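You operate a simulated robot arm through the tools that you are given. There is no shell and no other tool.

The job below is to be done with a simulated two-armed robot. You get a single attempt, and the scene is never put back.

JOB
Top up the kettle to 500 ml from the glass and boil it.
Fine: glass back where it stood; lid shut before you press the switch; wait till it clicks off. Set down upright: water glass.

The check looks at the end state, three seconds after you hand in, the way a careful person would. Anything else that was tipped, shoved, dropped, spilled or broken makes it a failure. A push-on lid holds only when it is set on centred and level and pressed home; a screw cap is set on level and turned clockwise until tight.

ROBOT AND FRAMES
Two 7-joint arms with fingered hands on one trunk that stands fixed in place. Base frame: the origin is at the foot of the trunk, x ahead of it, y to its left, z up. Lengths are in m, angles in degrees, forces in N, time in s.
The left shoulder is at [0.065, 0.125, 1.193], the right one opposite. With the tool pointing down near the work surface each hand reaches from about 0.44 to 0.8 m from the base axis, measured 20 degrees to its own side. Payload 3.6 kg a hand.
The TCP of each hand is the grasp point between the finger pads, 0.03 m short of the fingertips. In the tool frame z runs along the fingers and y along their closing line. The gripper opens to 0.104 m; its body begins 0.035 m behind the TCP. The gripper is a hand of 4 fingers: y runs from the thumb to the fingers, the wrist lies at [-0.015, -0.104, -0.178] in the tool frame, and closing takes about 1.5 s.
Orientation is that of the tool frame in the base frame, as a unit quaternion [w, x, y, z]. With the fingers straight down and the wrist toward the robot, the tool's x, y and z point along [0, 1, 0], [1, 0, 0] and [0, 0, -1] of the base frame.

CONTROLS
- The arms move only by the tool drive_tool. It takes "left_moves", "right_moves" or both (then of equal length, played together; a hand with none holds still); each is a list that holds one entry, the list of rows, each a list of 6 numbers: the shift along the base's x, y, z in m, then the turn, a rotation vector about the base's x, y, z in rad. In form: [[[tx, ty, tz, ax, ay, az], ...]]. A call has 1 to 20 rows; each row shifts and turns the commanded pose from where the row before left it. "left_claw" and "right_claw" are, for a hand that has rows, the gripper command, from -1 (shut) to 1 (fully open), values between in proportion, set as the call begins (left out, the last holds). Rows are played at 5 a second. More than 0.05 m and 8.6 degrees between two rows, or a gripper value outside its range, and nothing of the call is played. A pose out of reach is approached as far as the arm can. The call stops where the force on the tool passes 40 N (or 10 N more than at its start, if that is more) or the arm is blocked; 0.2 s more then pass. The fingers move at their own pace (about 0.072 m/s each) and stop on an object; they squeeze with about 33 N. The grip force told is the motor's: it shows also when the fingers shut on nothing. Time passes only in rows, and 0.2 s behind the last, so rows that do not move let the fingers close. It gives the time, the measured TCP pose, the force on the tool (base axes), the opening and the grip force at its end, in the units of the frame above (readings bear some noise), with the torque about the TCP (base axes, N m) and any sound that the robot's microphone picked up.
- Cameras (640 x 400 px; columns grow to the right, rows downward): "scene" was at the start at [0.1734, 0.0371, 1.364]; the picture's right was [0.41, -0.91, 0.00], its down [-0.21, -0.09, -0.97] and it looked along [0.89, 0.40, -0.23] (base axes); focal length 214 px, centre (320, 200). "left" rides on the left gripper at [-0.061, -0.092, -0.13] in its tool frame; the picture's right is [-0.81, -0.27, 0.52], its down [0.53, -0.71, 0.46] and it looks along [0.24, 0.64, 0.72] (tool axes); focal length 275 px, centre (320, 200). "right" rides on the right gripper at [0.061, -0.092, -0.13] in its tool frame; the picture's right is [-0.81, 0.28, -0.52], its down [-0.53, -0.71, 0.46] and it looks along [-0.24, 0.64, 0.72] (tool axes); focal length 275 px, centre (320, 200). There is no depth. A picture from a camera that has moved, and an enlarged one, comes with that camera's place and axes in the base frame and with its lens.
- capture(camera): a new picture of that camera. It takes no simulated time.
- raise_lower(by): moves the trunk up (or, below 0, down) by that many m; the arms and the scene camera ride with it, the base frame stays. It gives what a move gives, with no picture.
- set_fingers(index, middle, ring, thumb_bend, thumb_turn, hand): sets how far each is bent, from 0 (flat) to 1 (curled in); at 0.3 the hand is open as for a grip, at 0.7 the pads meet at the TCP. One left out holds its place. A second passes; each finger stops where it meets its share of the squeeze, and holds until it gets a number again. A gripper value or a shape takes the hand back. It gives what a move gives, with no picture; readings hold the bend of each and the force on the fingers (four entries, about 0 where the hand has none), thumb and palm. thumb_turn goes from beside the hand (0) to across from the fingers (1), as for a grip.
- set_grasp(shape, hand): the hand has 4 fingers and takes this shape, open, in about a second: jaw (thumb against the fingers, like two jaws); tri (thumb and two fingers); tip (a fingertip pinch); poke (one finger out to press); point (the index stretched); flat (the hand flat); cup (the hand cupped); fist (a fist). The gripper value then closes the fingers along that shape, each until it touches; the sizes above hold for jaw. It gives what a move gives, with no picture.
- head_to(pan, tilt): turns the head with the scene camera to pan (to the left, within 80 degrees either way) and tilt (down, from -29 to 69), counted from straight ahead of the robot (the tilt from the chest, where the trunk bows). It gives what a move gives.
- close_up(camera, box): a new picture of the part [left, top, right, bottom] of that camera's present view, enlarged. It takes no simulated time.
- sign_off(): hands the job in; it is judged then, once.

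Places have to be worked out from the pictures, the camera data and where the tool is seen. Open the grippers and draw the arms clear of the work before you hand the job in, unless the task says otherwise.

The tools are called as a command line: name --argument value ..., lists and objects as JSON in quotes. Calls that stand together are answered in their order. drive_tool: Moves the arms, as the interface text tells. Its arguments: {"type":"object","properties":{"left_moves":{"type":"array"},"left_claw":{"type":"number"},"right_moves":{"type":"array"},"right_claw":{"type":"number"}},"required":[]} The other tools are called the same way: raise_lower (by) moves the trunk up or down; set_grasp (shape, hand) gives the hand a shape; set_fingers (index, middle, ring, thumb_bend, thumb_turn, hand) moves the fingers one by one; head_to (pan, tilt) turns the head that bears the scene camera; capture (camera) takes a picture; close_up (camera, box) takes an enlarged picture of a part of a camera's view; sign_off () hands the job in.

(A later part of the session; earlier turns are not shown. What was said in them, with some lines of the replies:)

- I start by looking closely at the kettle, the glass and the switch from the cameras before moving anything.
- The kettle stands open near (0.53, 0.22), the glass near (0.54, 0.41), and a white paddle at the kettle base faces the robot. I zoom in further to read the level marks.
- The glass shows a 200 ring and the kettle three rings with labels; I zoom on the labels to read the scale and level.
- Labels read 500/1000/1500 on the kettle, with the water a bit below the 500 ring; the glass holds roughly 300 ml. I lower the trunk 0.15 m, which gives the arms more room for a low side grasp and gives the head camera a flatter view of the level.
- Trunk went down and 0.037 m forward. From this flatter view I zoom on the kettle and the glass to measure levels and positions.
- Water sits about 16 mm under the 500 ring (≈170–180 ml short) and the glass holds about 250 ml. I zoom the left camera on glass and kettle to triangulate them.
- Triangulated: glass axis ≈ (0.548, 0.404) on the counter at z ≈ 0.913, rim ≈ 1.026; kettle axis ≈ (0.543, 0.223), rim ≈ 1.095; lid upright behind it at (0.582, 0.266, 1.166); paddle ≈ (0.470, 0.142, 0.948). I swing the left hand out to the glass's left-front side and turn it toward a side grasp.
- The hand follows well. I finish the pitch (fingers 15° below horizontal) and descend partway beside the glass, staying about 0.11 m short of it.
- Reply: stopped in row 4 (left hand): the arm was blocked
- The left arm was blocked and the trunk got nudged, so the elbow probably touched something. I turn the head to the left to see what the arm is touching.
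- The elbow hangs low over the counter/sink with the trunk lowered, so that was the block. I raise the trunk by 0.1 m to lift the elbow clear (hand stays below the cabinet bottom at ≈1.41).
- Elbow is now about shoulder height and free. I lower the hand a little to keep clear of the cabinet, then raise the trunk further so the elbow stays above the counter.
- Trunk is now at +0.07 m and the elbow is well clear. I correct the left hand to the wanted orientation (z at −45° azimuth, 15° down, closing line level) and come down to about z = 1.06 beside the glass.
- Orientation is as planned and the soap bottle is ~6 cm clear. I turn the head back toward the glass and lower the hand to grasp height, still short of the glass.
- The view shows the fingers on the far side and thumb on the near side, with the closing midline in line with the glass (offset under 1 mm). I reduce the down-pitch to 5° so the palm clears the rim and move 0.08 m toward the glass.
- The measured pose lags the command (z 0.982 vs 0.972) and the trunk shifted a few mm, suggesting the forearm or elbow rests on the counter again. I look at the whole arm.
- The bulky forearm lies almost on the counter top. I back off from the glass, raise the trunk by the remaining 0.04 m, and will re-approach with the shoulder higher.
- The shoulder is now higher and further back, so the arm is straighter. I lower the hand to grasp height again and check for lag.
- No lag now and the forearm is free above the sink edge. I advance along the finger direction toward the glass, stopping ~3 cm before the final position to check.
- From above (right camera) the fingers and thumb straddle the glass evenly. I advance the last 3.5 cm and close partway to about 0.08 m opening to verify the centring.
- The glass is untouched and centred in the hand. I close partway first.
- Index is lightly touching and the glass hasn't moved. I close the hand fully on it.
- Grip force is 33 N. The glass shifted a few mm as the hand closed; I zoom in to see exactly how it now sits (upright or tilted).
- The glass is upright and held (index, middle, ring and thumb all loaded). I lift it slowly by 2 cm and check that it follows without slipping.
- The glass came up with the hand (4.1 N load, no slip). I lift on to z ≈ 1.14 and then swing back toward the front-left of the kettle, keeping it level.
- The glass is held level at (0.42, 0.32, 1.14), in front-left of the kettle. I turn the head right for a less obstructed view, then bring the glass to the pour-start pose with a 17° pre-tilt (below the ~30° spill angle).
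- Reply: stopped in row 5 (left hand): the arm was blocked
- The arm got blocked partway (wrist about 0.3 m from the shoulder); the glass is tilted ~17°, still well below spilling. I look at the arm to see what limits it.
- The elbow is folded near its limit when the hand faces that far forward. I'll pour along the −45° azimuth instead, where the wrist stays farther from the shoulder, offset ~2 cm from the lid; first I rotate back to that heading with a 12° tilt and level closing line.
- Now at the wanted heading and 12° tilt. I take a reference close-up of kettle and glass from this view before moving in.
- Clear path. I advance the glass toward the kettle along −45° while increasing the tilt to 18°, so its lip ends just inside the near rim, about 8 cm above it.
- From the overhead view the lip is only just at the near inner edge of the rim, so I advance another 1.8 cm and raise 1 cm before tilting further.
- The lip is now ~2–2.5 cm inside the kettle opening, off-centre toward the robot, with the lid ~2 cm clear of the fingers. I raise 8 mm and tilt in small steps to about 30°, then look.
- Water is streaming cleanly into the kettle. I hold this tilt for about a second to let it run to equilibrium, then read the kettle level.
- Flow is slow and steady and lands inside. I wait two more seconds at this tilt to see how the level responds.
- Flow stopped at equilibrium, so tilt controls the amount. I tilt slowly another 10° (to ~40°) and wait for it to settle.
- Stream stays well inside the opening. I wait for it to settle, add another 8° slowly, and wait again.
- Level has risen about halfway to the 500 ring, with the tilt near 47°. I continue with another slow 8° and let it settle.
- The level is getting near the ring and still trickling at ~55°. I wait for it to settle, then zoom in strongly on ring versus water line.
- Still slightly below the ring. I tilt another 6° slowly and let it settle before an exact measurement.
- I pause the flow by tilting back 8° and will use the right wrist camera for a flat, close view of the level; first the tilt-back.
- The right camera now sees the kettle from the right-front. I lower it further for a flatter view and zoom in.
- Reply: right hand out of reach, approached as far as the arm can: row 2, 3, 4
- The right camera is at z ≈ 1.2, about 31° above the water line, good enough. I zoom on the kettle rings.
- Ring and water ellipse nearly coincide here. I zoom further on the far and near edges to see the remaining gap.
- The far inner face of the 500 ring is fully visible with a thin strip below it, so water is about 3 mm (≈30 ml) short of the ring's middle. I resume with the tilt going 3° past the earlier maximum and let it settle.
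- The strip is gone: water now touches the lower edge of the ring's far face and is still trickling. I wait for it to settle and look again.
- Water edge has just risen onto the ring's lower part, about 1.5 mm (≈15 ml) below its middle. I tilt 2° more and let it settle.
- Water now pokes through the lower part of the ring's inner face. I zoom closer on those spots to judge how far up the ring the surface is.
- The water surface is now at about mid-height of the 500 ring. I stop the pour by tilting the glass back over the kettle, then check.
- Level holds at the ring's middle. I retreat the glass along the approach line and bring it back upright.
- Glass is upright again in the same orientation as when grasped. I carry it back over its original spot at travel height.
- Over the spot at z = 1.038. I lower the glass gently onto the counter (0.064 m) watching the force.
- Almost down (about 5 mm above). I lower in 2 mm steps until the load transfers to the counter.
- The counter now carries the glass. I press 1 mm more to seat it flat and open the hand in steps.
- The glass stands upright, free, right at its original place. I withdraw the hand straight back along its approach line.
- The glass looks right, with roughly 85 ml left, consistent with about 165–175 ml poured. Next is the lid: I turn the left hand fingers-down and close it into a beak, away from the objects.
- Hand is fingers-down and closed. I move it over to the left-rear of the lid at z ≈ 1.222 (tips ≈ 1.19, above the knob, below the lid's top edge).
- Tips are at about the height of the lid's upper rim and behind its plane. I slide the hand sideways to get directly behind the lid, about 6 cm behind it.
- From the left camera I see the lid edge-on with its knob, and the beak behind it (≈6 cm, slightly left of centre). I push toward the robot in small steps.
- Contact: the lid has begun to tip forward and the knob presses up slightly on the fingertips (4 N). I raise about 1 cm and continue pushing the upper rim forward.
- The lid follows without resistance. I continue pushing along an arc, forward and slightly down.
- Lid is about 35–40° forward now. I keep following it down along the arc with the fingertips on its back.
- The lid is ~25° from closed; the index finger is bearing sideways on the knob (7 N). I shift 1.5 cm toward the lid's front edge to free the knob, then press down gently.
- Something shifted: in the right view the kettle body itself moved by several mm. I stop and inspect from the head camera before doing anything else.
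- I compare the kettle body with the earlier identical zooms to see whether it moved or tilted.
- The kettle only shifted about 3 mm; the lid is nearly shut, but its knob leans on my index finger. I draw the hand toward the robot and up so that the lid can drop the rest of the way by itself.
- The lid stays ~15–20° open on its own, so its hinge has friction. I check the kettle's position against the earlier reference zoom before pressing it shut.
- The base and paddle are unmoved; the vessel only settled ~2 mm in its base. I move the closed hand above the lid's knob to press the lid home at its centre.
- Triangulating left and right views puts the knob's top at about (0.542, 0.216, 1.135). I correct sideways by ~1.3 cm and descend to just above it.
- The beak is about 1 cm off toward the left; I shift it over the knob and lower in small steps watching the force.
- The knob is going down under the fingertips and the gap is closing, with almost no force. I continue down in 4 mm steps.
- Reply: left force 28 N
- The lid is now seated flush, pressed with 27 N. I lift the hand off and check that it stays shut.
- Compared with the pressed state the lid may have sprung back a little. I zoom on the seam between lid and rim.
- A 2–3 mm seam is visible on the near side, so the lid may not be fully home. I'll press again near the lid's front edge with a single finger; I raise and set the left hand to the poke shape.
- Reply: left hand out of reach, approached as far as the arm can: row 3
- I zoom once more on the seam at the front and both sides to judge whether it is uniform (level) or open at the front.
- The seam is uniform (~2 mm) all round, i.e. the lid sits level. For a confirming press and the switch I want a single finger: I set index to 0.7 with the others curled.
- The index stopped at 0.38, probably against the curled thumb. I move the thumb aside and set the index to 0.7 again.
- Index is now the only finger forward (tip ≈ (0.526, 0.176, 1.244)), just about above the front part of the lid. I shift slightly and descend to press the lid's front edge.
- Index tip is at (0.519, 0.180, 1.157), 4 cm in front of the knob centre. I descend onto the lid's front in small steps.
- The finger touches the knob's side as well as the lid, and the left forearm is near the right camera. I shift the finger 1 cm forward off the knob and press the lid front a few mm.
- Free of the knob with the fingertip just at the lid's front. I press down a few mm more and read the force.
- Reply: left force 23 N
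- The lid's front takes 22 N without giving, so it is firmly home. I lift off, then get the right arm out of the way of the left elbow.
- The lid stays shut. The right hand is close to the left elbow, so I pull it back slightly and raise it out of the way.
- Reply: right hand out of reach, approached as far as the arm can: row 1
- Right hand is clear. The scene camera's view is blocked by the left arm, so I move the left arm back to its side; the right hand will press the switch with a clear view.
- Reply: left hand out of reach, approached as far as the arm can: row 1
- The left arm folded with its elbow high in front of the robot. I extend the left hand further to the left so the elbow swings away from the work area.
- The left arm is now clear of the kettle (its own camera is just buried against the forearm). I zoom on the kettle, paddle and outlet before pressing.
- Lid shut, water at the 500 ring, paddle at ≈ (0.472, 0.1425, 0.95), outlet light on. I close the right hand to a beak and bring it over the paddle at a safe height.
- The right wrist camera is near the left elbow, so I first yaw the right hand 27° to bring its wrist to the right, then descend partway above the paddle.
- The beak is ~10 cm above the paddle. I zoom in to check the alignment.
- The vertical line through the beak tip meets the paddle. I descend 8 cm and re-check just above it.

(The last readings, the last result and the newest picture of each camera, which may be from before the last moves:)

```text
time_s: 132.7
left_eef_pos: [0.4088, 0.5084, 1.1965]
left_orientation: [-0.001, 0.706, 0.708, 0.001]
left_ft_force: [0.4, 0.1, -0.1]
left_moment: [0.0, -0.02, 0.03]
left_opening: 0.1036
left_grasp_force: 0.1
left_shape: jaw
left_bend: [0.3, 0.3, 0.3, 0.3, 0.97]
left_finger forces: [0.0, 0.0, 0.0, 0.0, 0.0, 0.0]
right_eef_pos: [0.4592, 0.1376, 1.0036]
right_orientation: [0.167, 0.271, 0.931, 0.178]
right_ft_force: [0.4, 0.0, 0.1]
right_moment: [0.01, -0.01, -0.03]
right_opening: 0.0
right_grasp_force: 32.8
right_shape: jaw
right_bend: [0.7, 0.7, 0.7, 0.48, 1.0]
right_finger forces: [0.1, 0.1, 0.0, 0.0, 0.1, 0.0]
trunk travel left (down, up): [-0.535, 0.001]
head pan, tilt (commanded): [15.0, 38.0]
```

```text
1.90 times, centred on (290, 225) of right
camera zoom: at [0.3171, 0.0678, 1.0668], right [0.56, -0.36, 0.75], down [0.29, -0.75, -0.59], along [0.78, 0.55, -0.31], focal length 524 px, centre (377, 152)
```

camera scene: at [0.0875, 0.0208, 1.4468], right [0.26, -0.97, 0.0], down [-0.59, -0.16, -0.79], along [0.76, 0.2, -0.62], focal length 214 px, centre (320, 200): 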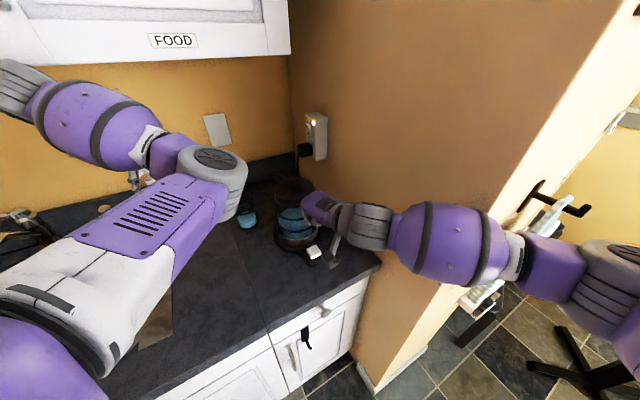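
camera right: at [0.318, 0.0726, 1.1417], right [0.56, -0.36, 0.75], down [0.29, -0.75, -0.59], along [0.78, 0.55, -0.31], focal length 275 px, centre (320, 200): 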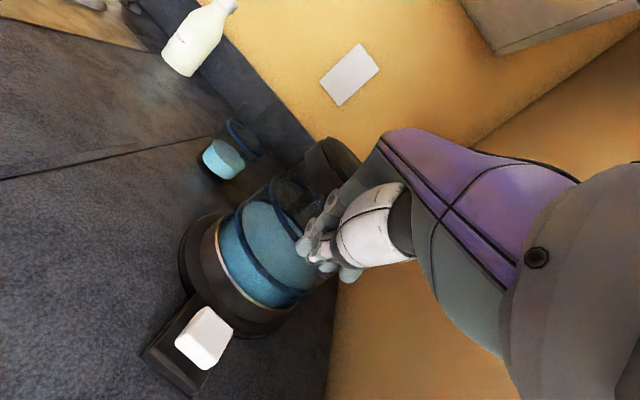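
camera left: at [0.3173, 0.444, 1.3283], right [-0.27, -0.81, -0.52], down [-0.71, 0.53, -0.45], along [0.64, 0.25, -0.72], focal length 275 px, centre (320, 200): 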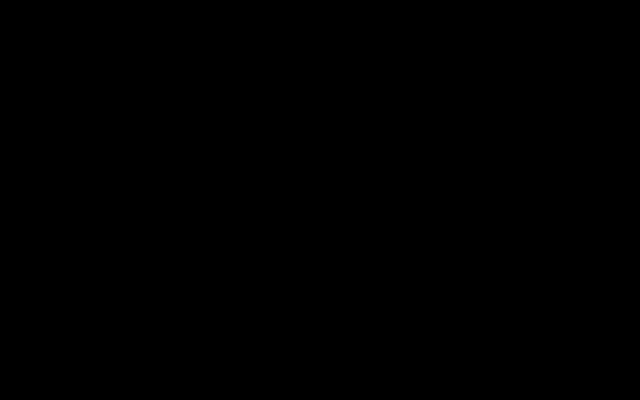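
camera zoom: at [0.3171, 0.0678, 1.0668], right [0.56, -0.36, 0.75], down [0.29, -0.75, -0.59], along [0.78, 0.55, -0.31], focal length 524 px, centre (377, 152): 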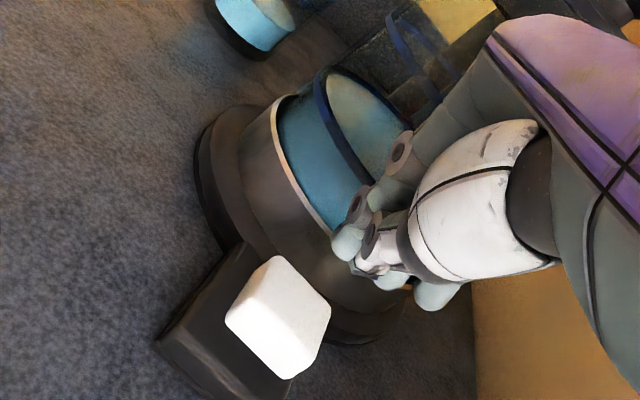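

Alignment looks right in both views. I descend onto the paddle in small steps, watching force and sound.

drive_tool --right_moves '[[[0, 0, -0.012, 0, 0, 0], [0, 0, -0.008, 0, 0, 0], [0, 0, -0.004, 0, 0, 0], [0, 0, 0, 0, 0, 0]]]'

close_up --camera "scene" --box '[270, 190, 370, 280]'

close_up --camera "right" --box '[180, 120, 400, 330]'

```text
time_s: 133.7
left_eef_pos: [0.4086, 0.5078, 1.197]
left_orientation: [-0.001, 0.706, 0.708, 0.001]
left_ft_force: [0.3, 0.5, -0.1]
left_moment: [0.0, -0.02, -0.01]
left_opening: 0.104
left_grasp_force: 0.1
left_shape: jaw
left_bend: [0.3, 0.3, 0.3, 0.3, 0.97]
left_finger forces: [0.0, 0.0, 0.0, 0.1, 0.0, 0.1]
right_eef_pos: [0.4593, 0.1383, 0.9802]
right_orientation: [0.167, 0.27, 0.931, 0.178]
right_ft_force: [-0.3, -0.1, -0.2]
right_moment: [0.03, 0.0, 0.0]
right_opening: 0.0
right_grasp_force: 33.1
right_shape: jaw
right_bend: [0.7, 0.7, 0.7, 0.48, 1.0]
right_finger forces: [0.0, 0.0, 0.0, 0.0, 0.0, 0.0]
trunk travel left (down, up): [-0.535, 0.001]
head pan, tilt (commanded): [15.0, 38.0]
```

```text
4.44 times, centred on (320, 235) of scene
camera zoom: at [0.0876, 0.0208, 1.4467], right [0.26, -0.97, 0.0], down [-0.59, -0.16, -0.79], along [0.76, 0.2, -0.62], focal length 953 px, centre (320, 44)
```

zoom: 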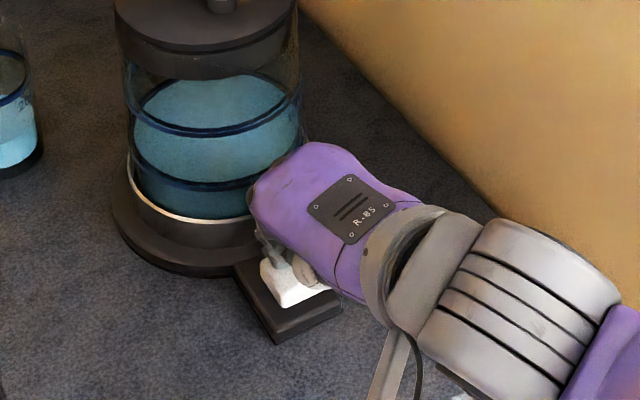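

```text
1.90 times, centred on (290, 225) of right
camera zoom: at [0.3181, 0.0687, 1.0429], right [0.56, -0.37, 0.75], down [0.29, -0.75, -0.59], along [0.78, 0.55, -0.31], focal length 524 px, centre (377, 152)
```

zoom: 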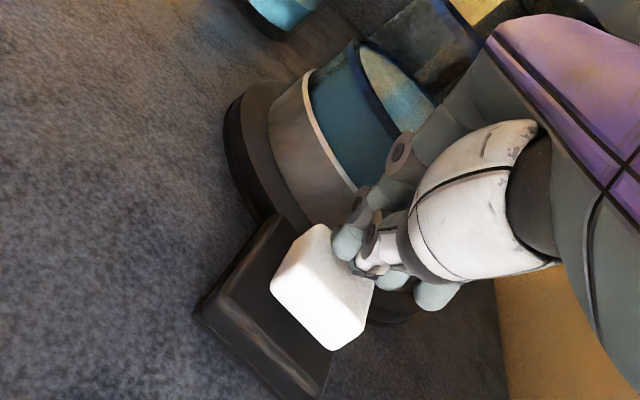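

The tip is just above the paddle, slightly toward the kettle side. I shift 6 mm back and press down step by step.

drive_tool --right_moves '[[[-0.004, -0.0045, 0, 0, 0, 0], [0, 0, -0.004, 0, 0, 0], [0, 0, -0.004, 0, 0, 0], [0, 0, 0, 0, 0, 0]]]'

close_up --camera "right" --box '[180, 120, 400, 330]'

```text
time_s: 134.7
left_eef_pos: [0.4084, 0.5077, 1.1965]
left_orientation: [-0.001, 0.707, 0.708, 0.002]
left_ft_force: [0.3, 0.3, -0.3]
left_moment: [-0.04, 0.01, 0.0]
left_opening: 0.1037
left_grasp_force: 0.0
left_shape: jaw
left_bend: [0.3, 0.3, 0.3, 0.3, 0.97]
left_finger forces: [0.0, 0.1, 0.0, 0.0, 0.0, 0.0]
right_eef_pos: [0.4561, 0.1352, 0.9707]
right_orientation: [0.167, 0.271, 0.931, 0.178]
right_ft_force: [0.2, 0.3, -0.6]
right_moment: [0.01, 0.0, -0.02]
right_opening: 0.0003
right_grasp_force: 32.9
right_shape: jaw
right_bend: [0.7, 0.7, 0.7, 0.48, 1.0]
right_finger forces: [0.1, 0.0, 0.0, 0.0, 0.1, 0.0]
trunk travel left (down, up): [-0.535, 0.001]
head pan, tilt (commanded): [15.0, 38.0]
```

```text
1.90 times, centred on (290, 225) of right
camera zoom: at [0.314, 0.0645, 1.0343], right [0.56, -0.36, 0.75], down [0.29, -0.75, -0.59], along [0.78, 0.55, -0.31], focal length 524 px, centre (377, 152)
```

zoom: 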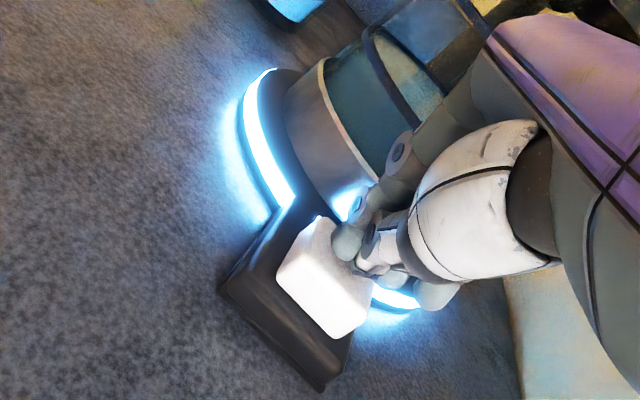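

The base ring lit up blue: the kettle is on. I lift the finger straight up off the paddle without touching anything else.

drive_tool --right_moves '[[[0, 0, 0.01, 0, 0, 0], [0, 0, 0.03, 0, 0, 0], [-0.01, -0.01, 0.04, 0, 0, 0], [-0.01, -0.02, 0.04, 0, 0, 0], [-0.005, -0.03, 0.04, 0, 0, 0], [0, -0.03, 0.04, 0, 0, 0], [0, -0.03, 0.04, 0, 0, 0], [0, 0, 0, 0, 0, 0]]]'

capture --camera "scene"

close_up --camera "scene" --box '[225, 100, 365, 275]'

```text
refused: row 5 steps farther than a row can; nothing moved
```

```text
taken
camera scene: at [0.0877, 0.0208, 1.4467], right [0.26, -0.97, 0.0], down [-0.59, -0.16, -0.79], along [0.76, 0.2, -0.62], focal length 214 px, centre (320, 200)
```

scene: 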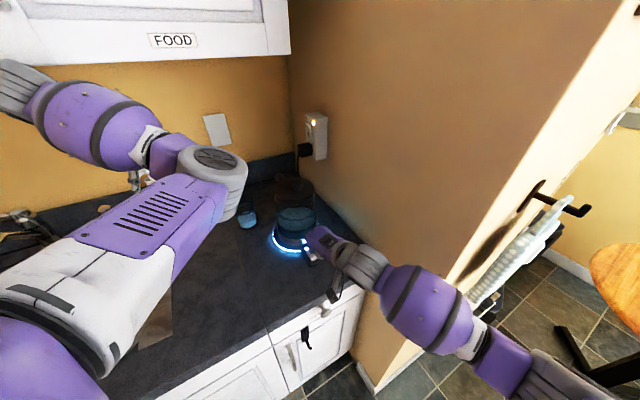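

```text
2.29 times, centred on (295, 188) of scene
camera zoom: at [0.0877, 0.0208, 1.4467], right [0.26, -0.97, 0.0], down [-0.59, -0.16, -0.79], along [0.76, 0.2, -0.62], focal length 490 px, centre (377, 229)
```

zoom: 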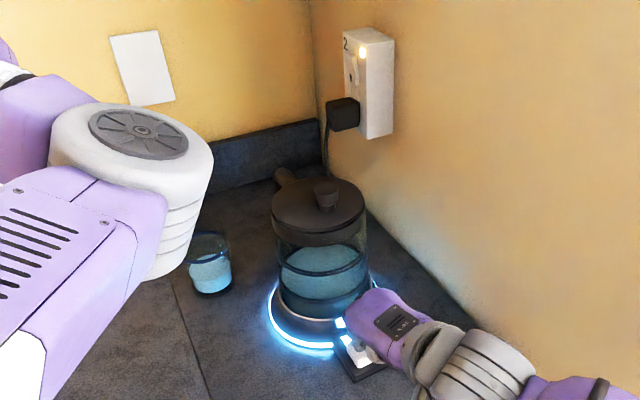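

The ring is glowing; the move was refused only because one row was too large. I repeat the lift with smaller rows, straight up first.

drive_tool --right_moves '[[[0, 0, 0.01, 0, 0, 0], [0, 0, 0.03, 0, 0, 0], [-0.01, -0.01, 0.035, 0, 0, 0], [-0.01, -0.015, 0.035, 0, 0, 0], [-0.005, -0.025, 0.035, 0, 0, 0], [0, -0.025, 0.035, 0, 0, 0], [0, -0.025, 0.035, 0, 0, 0], [0, -0.02, 0.035, 0, 0, 0], [0, 0, 0.035, 0, 0, 0], [0, 0, 0.035, 0, 0, 0], [0, 0, 0, 0, 0, 0]]]'

capture --camera "scene"

close_up --camera "scene" --box '[225, 100, 365, 275]'

```text
time_s: 137.1
left_eef_pos: [0.4095, 0.5074, 1.197]
left_orientation: [-0.002, 0.706, 0.708, 0.002]
left_ft_force: [0.0, 0.1, -0.9]
left_moment: [-0.06, -0.02, -0.02]
left_opening: 0.1037
left_grasp_force: 0.0
left_shape: jaw
left_bend: [0.3, 0.3, 0.3, 0.3, 0.97]
left_finger forces: [0.0, 0.0, 0.1, 0.0, 0.1, 0.0]
right_eef_pos: [0.4312, 0.0145, 1.2923]
right_orientation: [0.166, 0.271, 0.931, 0.179]
right_ft_force: [-0.4, 0.1, -0.1]
right_moment: [0.02, 0.0, 0.02]
right_opening: 0.0001
right_grasp_force: 33.1
right_shape: jaw
right_bend: [0.7, 0.7, 0.7, 0.48, 1.0]
right_finger forces: [0.0, 0.0, 0.0, 0.0, 0.1, 0.0]
trunk travel left (down, up): [-0.535, 0.001]
head pan, tilt (commanded): [15.0, 38.0]
```

```text
taken
camera scene: at [0.0878, 0.0207, 1.4467], right [0.26, -0.97, 0.0], down [-0.59, -0.16, -0.79], along [0.76, 0.2, -0.62], focal length 214 px, centre (320, 200)
```

scene: 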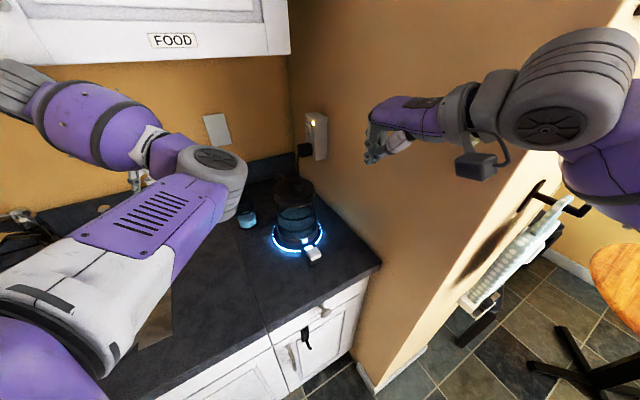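

```text
2.29 times, centred on (295, 188) of scene
camera zoom: at [0.0878, 0.0207, 1.4467], right [0.26, -0.97, 0.0], down [-0.59, -0.16, -0.79], along [0.76, 0.2, -0.62], focal length 490 px, centre (377, 229)
```

zoom: 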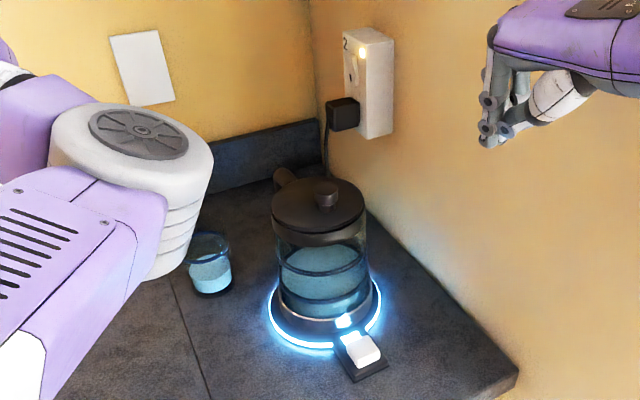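

The kettle is heating with its lid shut. I open the right hand and wait, listening for the click-off.

drive_tool --right_moves '[[[0, 0, 0, 0, 0, 0], [0, 0, 0, 0, 0, 0], [0, 0, 0, 0, 0, 0], [0, 0, 0, 0, 0, 0], [0, 0, 0, 0, 0, 0], [0, 0, 0, 0, 0, 0], [0, 0, 0, 0, 0, 0], [0, 0, 0, 0, 0, 0], [0, 0, 0, 0, 0, 0], [0, 0, 0, 0, 0, 0], [0, 0, 0, 0, 0, 0], [0, 0, 0, 0, 0, 0], [0, 0, 0, 0, 0, 0], [0, 0, 0, 0, 0, 0], [0, 0, 0, 0, 0, 0], [0, 0, 0, 0, 0, 0], [0, 0, 0, 0, 0, 0], [0, 0, 0, 0, 0, 0], [0, 0, 0, 0, 0, 0], [0, 0, 0, 0, 0, 0]]]' --right_claw 1

drive_tool --right_moves '[[[0, 0, 0, 0, 0, 0], [0, 0, 0, 0, 0, 0], [0, 0, 0, 0, 0, 0], [0, 0, 0, 0, 0, 0], [0, 0, 0, 0, 0, 0], [0, 0, 0, 0, 0, 0], [0, 0, 0, 0, 0, 0], [0, 0, 0, 0, 0, 0], [0, 0, 0, 0, 0, 0], [0, 0, 0, 0, 0, 0], [0, 0, 0, 0, 0, 0], [0, 0, 0, 0, 0, 0], [0, 0, 0, 0, 0, 0], [0, 0, 0, 0, 0, 0], [0, 0, 0, 0, 0, 0], [0, 0, 0, 0, 0, 0], [0, 0, 0, 0, 0, 0], [0, 0, 0, 0, 0, 0], [0, 0, 0, 0, 0, 0], [0, 0, 0, 0, 0, 0]]]'

close_up --camera "scene" --box '[225, 100, 365, 275]'

```text
time_s: 141.3
left_eef_pos: [0.4084, 0.5082, 1.1975]
left_orientation: [-0.001, 0.707, 0.708, 0.001]
left_ft_force: [-1.1, 0.5, 0.1]
left_moment: [0.02, -0.01, 0.02]
left_opening: 0.1036
left_grasp_force: 0.1
left_shape: jaw
left_bend: [0.3, 0.3, 0.3, 0.3, 0.97]
left_finger forces: [0.0, 0.0, 0.0, 0.0, 0.0, 0.0]
right_eef_pos: [0.4312, 0.0153, 1.29]
right_orientation: [0.167, 0.271, 0.931, 0.177]
right_ft_force: [-0.5, -0.3, -0.1]
right_moment: [0.0, -0.03, 0.01]
right_opening: 0.1035
right_grasp_force: 0.0
right_shape: jaw
right_bend: [0.3, 0.3, 0.3, 0.3, 0.98]
right_finger forces: [0.1, 0.0, 0.1, 0.0, 0.0, 0.0]
trunk travel left (down, up): [-0.535, 0.001]
head pan, tilt (commanded): [15.0, 38.0]
```

```text
time_s: 145.5
left_eef_pos: [0.4086, 0.5085, 1.1975]
left_orientation: [-0.002, 0.706, 0.708, 0.001]
left_ft_force: [0.3, 0.3, -0.3]
left_moment: [0.02, -0.01, 0.0]
left_opening: 0.1037
left_grasp_force: 0.0
left_shape: jaw
left_bend: [0.3, 0.3, 0.3, 0.3, 0.97]
left_finger forces: [0.0, 0.0, 0.1, 0.0, 0.0, 0.1]
right_eef_pos: [0.4288, 0.015, 1.29]
right_orientation: [0.167, 0.271, 0.931, 0.179]
right_ft_force: [0.0, -0.1, 0.8]
right_moment: [0.0, -0.02, -0.01]
right_opening: 0.1034
right_grasp_force: 0.0
right_shape: jaw
right_bend: [0.3, 0.3, 0.3, 0.3, 0.98]
right_finger forces: [0.1, 0.1, 0.1, 0.1, 0.1, 0.1]
trunk travel left (down, up): [-0.535, 0.001]
head pan, tilt (commanded): [15.0, 38.0]
```

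```text
2.29 times, centred on (295, 188) of scene
camera zoom: at [0.0876, 0.0208, 1.4467], right [0.26, -0.97, 0.0], down [-0.59, -0.16, -0.79], along [0.76, 0.2, -0.62], focal length 490 px, centre (377, 229)
```

zoom: 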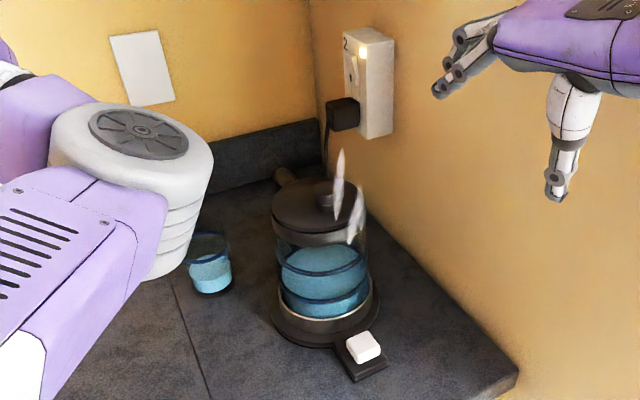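

The ring light has gone out and steam is rising, which looks like boil-off and automatic switch-off, though no sound was reported. I zoom in on paddle, base and lid, and wait a bit more to be sure.

close_up --camera "scene" --box '[270, 170, 334, 270]'

close_up --camera "scene" --box '[296, 236, 332, 268]'

drive_tool --right_moves '[[[0, 0, 0, 0, 0, 0], [0, 0, 0, 0, 0, 0], [0, 0, 0, 0, 0, 0], [0, 0, 0, 0, 0, 0], [0, 0, 0, 0, 0, 0], [0, 0, 0, 0, 0, 0], [0, 0, 0, 0, 0, 0], [0, 0, 0, 0, 0, 0], [0, 0, 0, 0, 0, 0], [0, 0, 0, 0, 0, 0]]]'

close_up --camera "scene" --box '[225, 100, 365, 275]'

```text
4.00 times, centred on (302, 220) of scene
camera zoom: at [0.0876, 0.0208, 1.4467], right [0.26, -0.97, 0.0], down [-0.59, -0.16, -0.79], along [0.76, 0.2, -0.62], focal length 858 px, centre (392, 120)
```

zoom: 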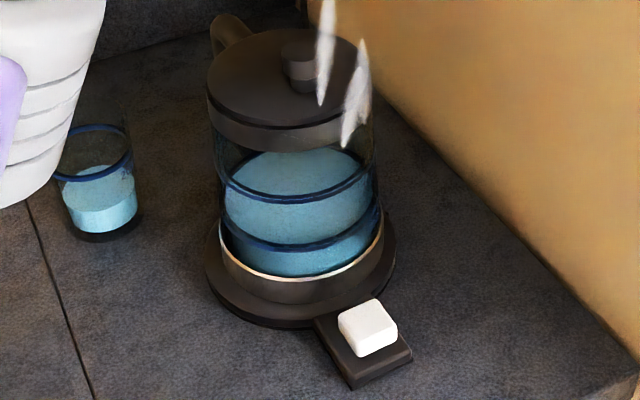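

```text
12.50 times, centred on (314, 252) of scene
camera zoom: at [0.0876, 0.0208, 1.4467], right [0.26, -0.97, 0.0], down [-0.59, -0.16, -0.79], along [0.76, 0.2, -0.62], focal length 2681 px, centre (395, -450)
```

zoom: 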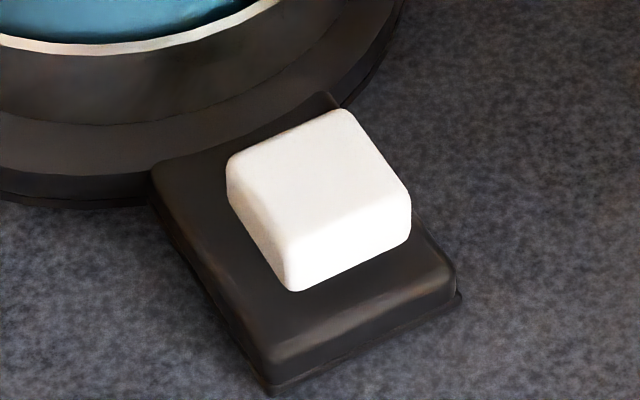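

```text
time_s: 147.7
left_eef_pos: [0.4078, 0.5069, 1.1966]
left_orientation: [-0.001, 0.706, 0.708, 0.001]
left_ft_force: [-0.4, -0.2, 0.7]
left_moment: [0.02, -0.03, -0.01]
left_opening: 0.1038
left_grasp_force: 0.0
left_shape: jaw
left_bend: [0.3, 0.3, 0.3, 0.3, 0.97]
left_finger forces: [0.0, 0.0, 0.0, 0.1, 0.0, 0.1]
right_eef_pos: [0.4291, 0.0152, 1.2904]
right_orientation: [0.166, 0.27, 0.931, 0.178]
right_ft_force: [1.2, -0.3, -0.3]
right_moment: [0.02, 0.01, 0.02]
right_opening: 0.1036
right_grasp_force: 0.1
right_shape: jaw
right_bend: [0.3, 0.3, 0.3, 0.3, 0.98]
right_finger forces: [0.0, 0.1, 0.0, 0.0, 0.1, 0.0]
trunk travel left (down, up): [-0.535, 0.001]
head pan, tilt (commanded): [15.0, 38.0]
```

```text
2.29 times, centred on (295, 188) of scene
camera zoom: at [0.0876, 0.0208, 1.4467], right [0.26, -0.97, 0.0], down [-0.59, -0.16, -0.79], along [0.76, 0.2, -0.62], focal length 490 px, centre (377, 229)
```

zoom: 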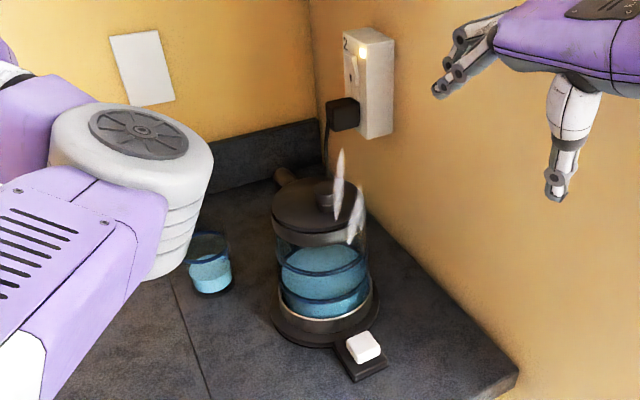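

Ring off, paddle up, steam over the spout, lid still shut: it has boiled and switched off. I now draw both arms up and clear with open hands.

drive_tool --right_moves '[[[0, -0.01, 0.03, 0, 0, 0], [0, -0.01, 0.03, 0, 0, 0], [0, -0.01, 0.03, 0, 0, 0], [0, -0.01, 0.03, 0, 0, 0], [0, 0, 0, 0, 0, 0]]]' --left_moves '[[[-0.01, 0.005, 0.02, 0, 0, 0], [-0.01, 0.005, 0.02, 0, 0, 0], [-0.01, 0.005, 0.02, 0, 0, 0], [-0.01, 0.005, 0.02, 0, 0, 0], [0, 0, 0, 0, 0, 0]]]' --left_claw 1 --right_claw 1

head_to --pan 45 --tilt 35

capture --camera "scene"

capture --camera "right"

```text
time_s: 148.6
left_eef_pos: [0.376, 0.5167, 1.2618]
left_orientation: [0.001, 0.71, 0.705, -0.001]
left_ft_force: [-6.9, -20.9, -9.0]
left_moment: [2.82, -1.34, 1.3]
left_opening: 0.1038
left_grasp_force: 0.0
left_shape: jaw
left_bend: [0.3, 0.3, 0.3, 0.3, 0.98]
left_finger forces: [0.0, 0.1, 0.0, 0.0, 0.0, 0.1]
right_eef_pos: [0.4288, -0.0195, 1.3868]
right_orientation: [0.169, 0.272, 0.93, 0.18]
right_ft_force: [0.5, -0.2, -0.2]
right_moment: [0.01, 0.02, -0.01]
right_opening: 0.1035
right_grasp_force: 0.0
right_shape: jaw
right_bend: [0.3, 0.3, 0.3, 0.3, 0.98]
right_finger forces: [0.1, 0.0, 0.0, 0.0, 0.0, 0.0]
trunk travel left (down, up): [-0.535, 0.001]
head pan, tilt (commanded): [15.0, 38.0]
stopped in row 4 (left hand): the force on the tool passed its limit at 74 N (the readings are from after the stop); the commanded pose is now the measured one
```

```text
time_s: 149.5
left_eef_pos: [0.3755, 0.5182, 1.2613]
left_orientation: [0.0, 0.709, 0.706, 0.0]
left_ft_force: [-7.0, -23.8, -12.2]
left_moment: [3.12, -1.71, 1.51]
left_opening: 0.1037
left_grasp_force: 0.0
left_shape: jaw
left_bend: [0.3, 0.3, 0.3, 0.3, 0.98]
left_finger forces: [0.1, 0.0, 0.0, 0.1, 0.0, 0.1]
right_eef_pos: [0.4286, -0.0196, 1.3856]
right_orientation: [0.167, 0.271, 0.93, 0.181]
right_ft_force: [0.3, -0.4, 0.1]
right_moment: [0.01, 0.01, -0.01]
right_opening: 0.104
right_grasp_force: 0.1
right_shape: jaw
right_bend: [0.3, 0.3, 0.3, 0.3, 0.98]
right_finger forces: [0.0, 0.1, 0.1, 0.0, 0.0, 0.0]
trunk travel left (down, up): [-0.535, 0.001]
head pan, tilt (commanded): [45.0, 35.0]
```

```text
taken
camera scene: at [0.0656, 0.0566, 1.4515], right [0.71, -0.71, 0.0], down [-0.41, -0.4, -0.82], along [0.58, 0.58, -0.57], focal length 214 px, centre (320, 200)
```

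scene: 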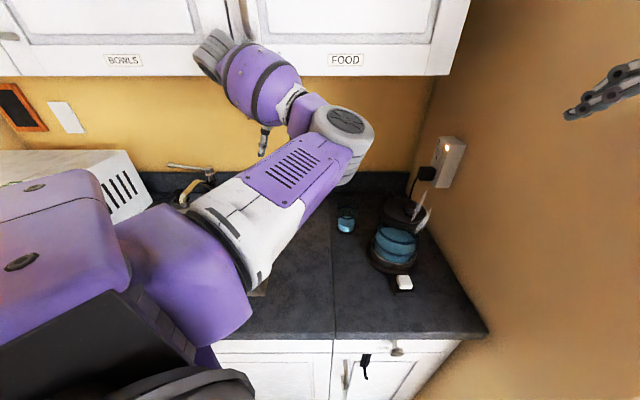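

```text
taken
camera right: at [0.2868, -0.0901, 1.4481], right [0.56, -0.37, 0.74], down [0.29, -0.75, -0.59], along [0.78, 0.55, -0.31], focal length 275 px, centre (320, 200)
```

right: 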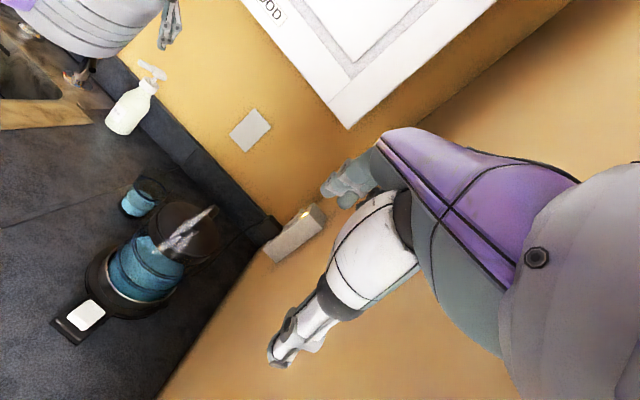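

The left wrist bumped the cabinet as it rose (it is now pressing on it). I reverse that move right away to free it.

drive_tool --left_moves '[[[0.006, -0.006, -0.015, 0, 0, 0], [0.008, -0.006, -0.018, 0, 0, 0], [0.01, -0.005, -0.02, 0, 0, 0], [0, -0.005, -0.01, 0, 0, 0], [0, 0, 0, 0, 0, 0]]]'

capture --camera "scene"

close_up --camera "scene" --box '[0, 0, 480, 100]'

```text
time_s: 150.7
left_eef_pos: [0.4002, 0.5001, 1.1978]
left_orientation: [0.0, 0.708, 0.706, -0.001]
left_ft_force: [0.1, 1.0, -1.2]
left_moment: [-0.02, -0.01, -0.01]
left_opening: 0.1039
left_grasp_force: 0.1
left_shape: jaw
left_bend: [0.3, 0.3, 0.3, 0.3, 0.98]
left_finger forces: [0.0, 0.0, 0.0, 0.0, 0.0, 0.1]
right_eef_pos: [0.4293, -0.0158, 1.3841]
right_orientation: [0.168, 0.271, 0.931, 0.179]
right_ft_force: [0.1, 0.5, 0.8]
right_moment: [-0.04, 0.0, 0.04]
right_opening: 0.1038
right_grasp_force: 0.0
right_shape: jaw
right_bend: [0.3, 0.3, 0.3, 0.3, 0.98]
right_finger forces: [0.0, 0.0, 0.0, 0.0, 0.1, 0.0]
trunk travel left (down, up): [-0.535, 0.001]
head pan, tilt (commanded): [45.0, 35.0]
```

```text
taken
camera scene: at [0.0663, 0.0608, 1.4513], right [0.71, -0.71, 0.0], down [-0.41, -0.41, -0.82], along [0.58, 0.58, -0.57], focal length 214 px, centre (320, 200)
```

scene: 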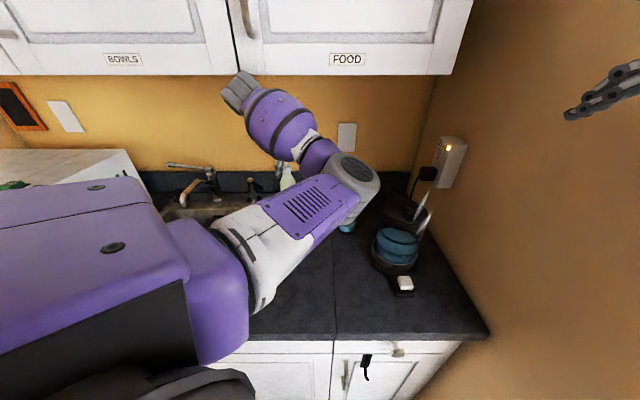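

```text
1.33 times, centred on (240, 50) of scene
camera zoom: at [0.0663, 0.0608, 1.4513], right [0.71, -0.71, 0.0], down [-0.41, -0.41, -0.82], along [0.58, 0.58, -0.57], focal length 286 px, centre (427, 400)
```

zoom: 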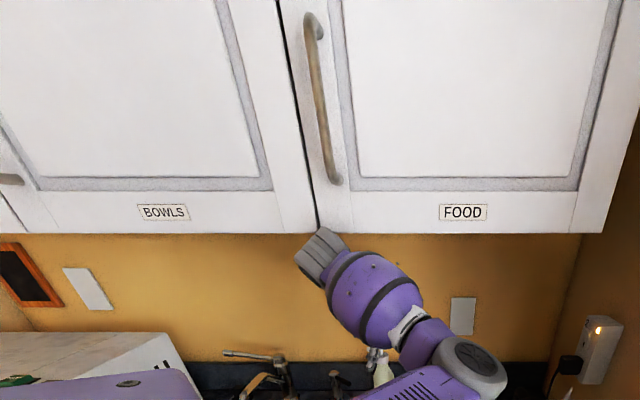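

The left arm is free again and the cabinet doors are untouched. I move the left hand out to the left so its elbow swings away from above the glass.

drive_tool --left_moves '[[[-0.015, 0.015, -0.005, 0, 0, 0], [-0.02, 0.02, 0, 0, 0, 0], [-0.02, 0.02, 0, 0, 0, 0], [-0.02, 0.02, 0, 0, 0, 0], [-0.02, 0.02, 0, 0, 0, 0], [0, 0, 0, 0, 0, 0]]]'

capture --camera "scene"

```text
time_s: 152.1
left_eef_pos: [0.3065, 0.5932, 1.1919]
left_orientation: [-0.001, 0.708, 0.706, -0.003]
left_ft_force: [-0.2, -0.1, 1.0]
left_moment: [0.03, -0.02, 0.0]
left_opening: 0.1038
left_grasp_force: 0.1
left_shape: jaw
left_bend: [0.3, 0.3, 0.3, 0.3, 0.98]
left_finger forces: [0.0, 0.0, 0.0, 0.0, 0.1, 0.0]
right_eef_pos: [0.4305, -0.0172, 1.3861]
right_orientation: [0.168, 0.271, 0.931, 0.179]
right_ft_force: [-0.2, 0.4, 0.0]
right_moment: [-0.02, -0.01, 0.01]
right_opening: 0.1038
right_grasp_force: 0.1
right_shape: jaw
right_bend: [0.3, 0.3, 0.3, 0.3, 0.98]
right_finger forces: [0.0, 0.0, 0.1, 0.0, 0.0, 0.0]
trunk travel left (down, up): [-0.535, 0.001]
head pan, tilt (commanded): [45.0, 35.0]
```

```text
taken
camera scene: at [0.0669, 0.0602, 1.4513], right [0.71, -0.71, 0.0], down [-0.41, -0.41, -0.82], along [0.58, 0.58, -0.57], focal length 214 px, centre (320, 200)
```

scene: 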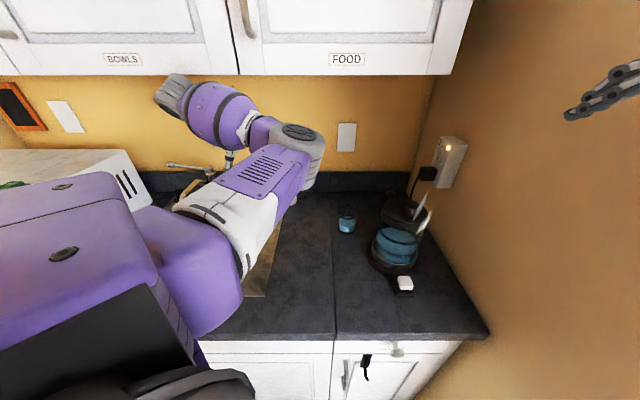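

Both arms are clear now. I do a final check of glass, kettle, lid, switch and soap bottle from both cameras.

close_up --camera "scene" --box '[320, 170, 440, 310]'

capture --camera "right"

close_up --camera "right" --box '[30, 50, 250, 350]'

close_up --camera "scene" --box '[330, 200, 370, 245]'

```text
2.86 times, centred on (380, 240) of scene
camera zoom: at [0.0669, 0.0602, 1.4513], right [0.71, -0.71, 0.0], down [-0.41, -0.41, -0.82], along [0.58, 0.58, -0.57], focal length 613 px, centre (149, 86)
```

zoom: 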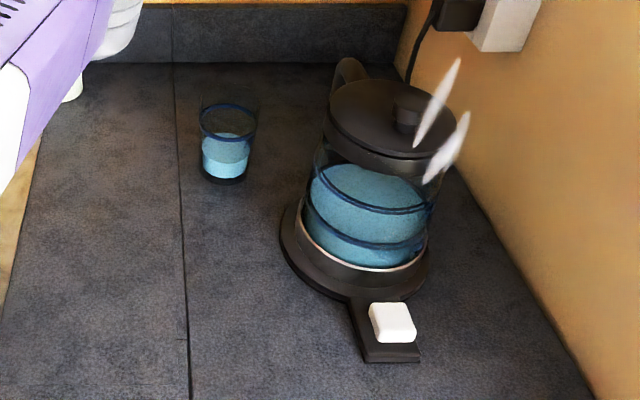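

```text
taken
camera right: at [0.2882, -0.0864, 1.4481], right [0.56, -0.37, 0.75], down [0.29, -0.75, -0.59], along [0.78, 0.55, -0.31], focal length 275 px, centre (320, 200)
```

right: 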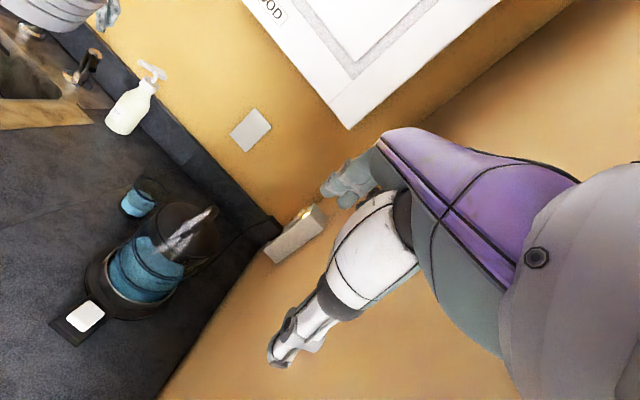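

```text
1.33 times, centred on (140, 200) of right
camera zoom: at [0.2882, -0.0864, 1.4481], right [0.56, -0.37, 0.75], down [0.29, -0.75, -0.59], along [0.78, 0.55, -0.31], focal length 367 px, centre (560, 200)
```

zoom: 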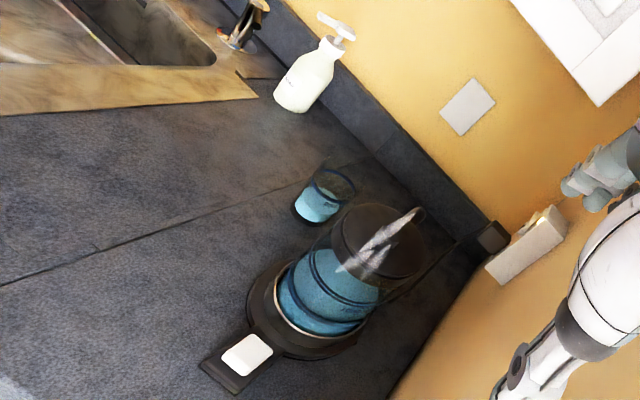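

```text
8.89 times, centred on (350, 222) of scene
camera zoom: at [0.0669, 0.0602, 1.4513], right [0.71, -0.71, 0.0], down [-0.41, -0.41, -0.82], along [0.58, 0.58, -0.57], focal length 1906 px, centre (53, 0)
```

zoom: 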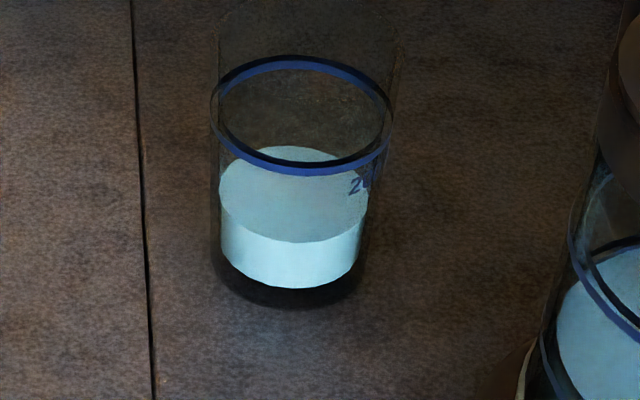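

Final state: the glass is upright on its original spot. The kettle reads at the 500 ring with the lid shut, has boiled (steam) and switched itself off. The soap bottle is undisturbed, both hands are open and the arms are clear. I hand the job in.

sign_off

```text
The job is handed in.
```

The kettle is topped up to the 500 ml ring and boiled, with its lid shut. The glass is back upright on its original spot with some water left in it. The job is handed in.

- **Water level:** I poured until the surface sat at about the middle of the 500 ring, judged by eye from zoomed camera views. My estimate is within about 10–15 ml.
- **Lid:** I closed it before pressing the switch. Its front edge took about 22 N without giving, and it stayed level afterwards.
- **Boil:** After I pressed the switch the base ring lit up. By the next look, about 8 seconds later, the ring was out and steam was rising. The microphone reported no click, so I took the ring going out as the click-off.
- **Contacts along the way:**
  - The kettle body shifted 2–3 mm on its base while I closed the lid.
  - The left arm was blocked twice and nudged the trunk.
  - The left wrist bumped the cabinet at 74 N while I was pulling the arm clear. The doors show no change.
- **Everything else:** I saw no spilled water, and the soap bottle is undisturbed. Both hands are open and clear of the work.
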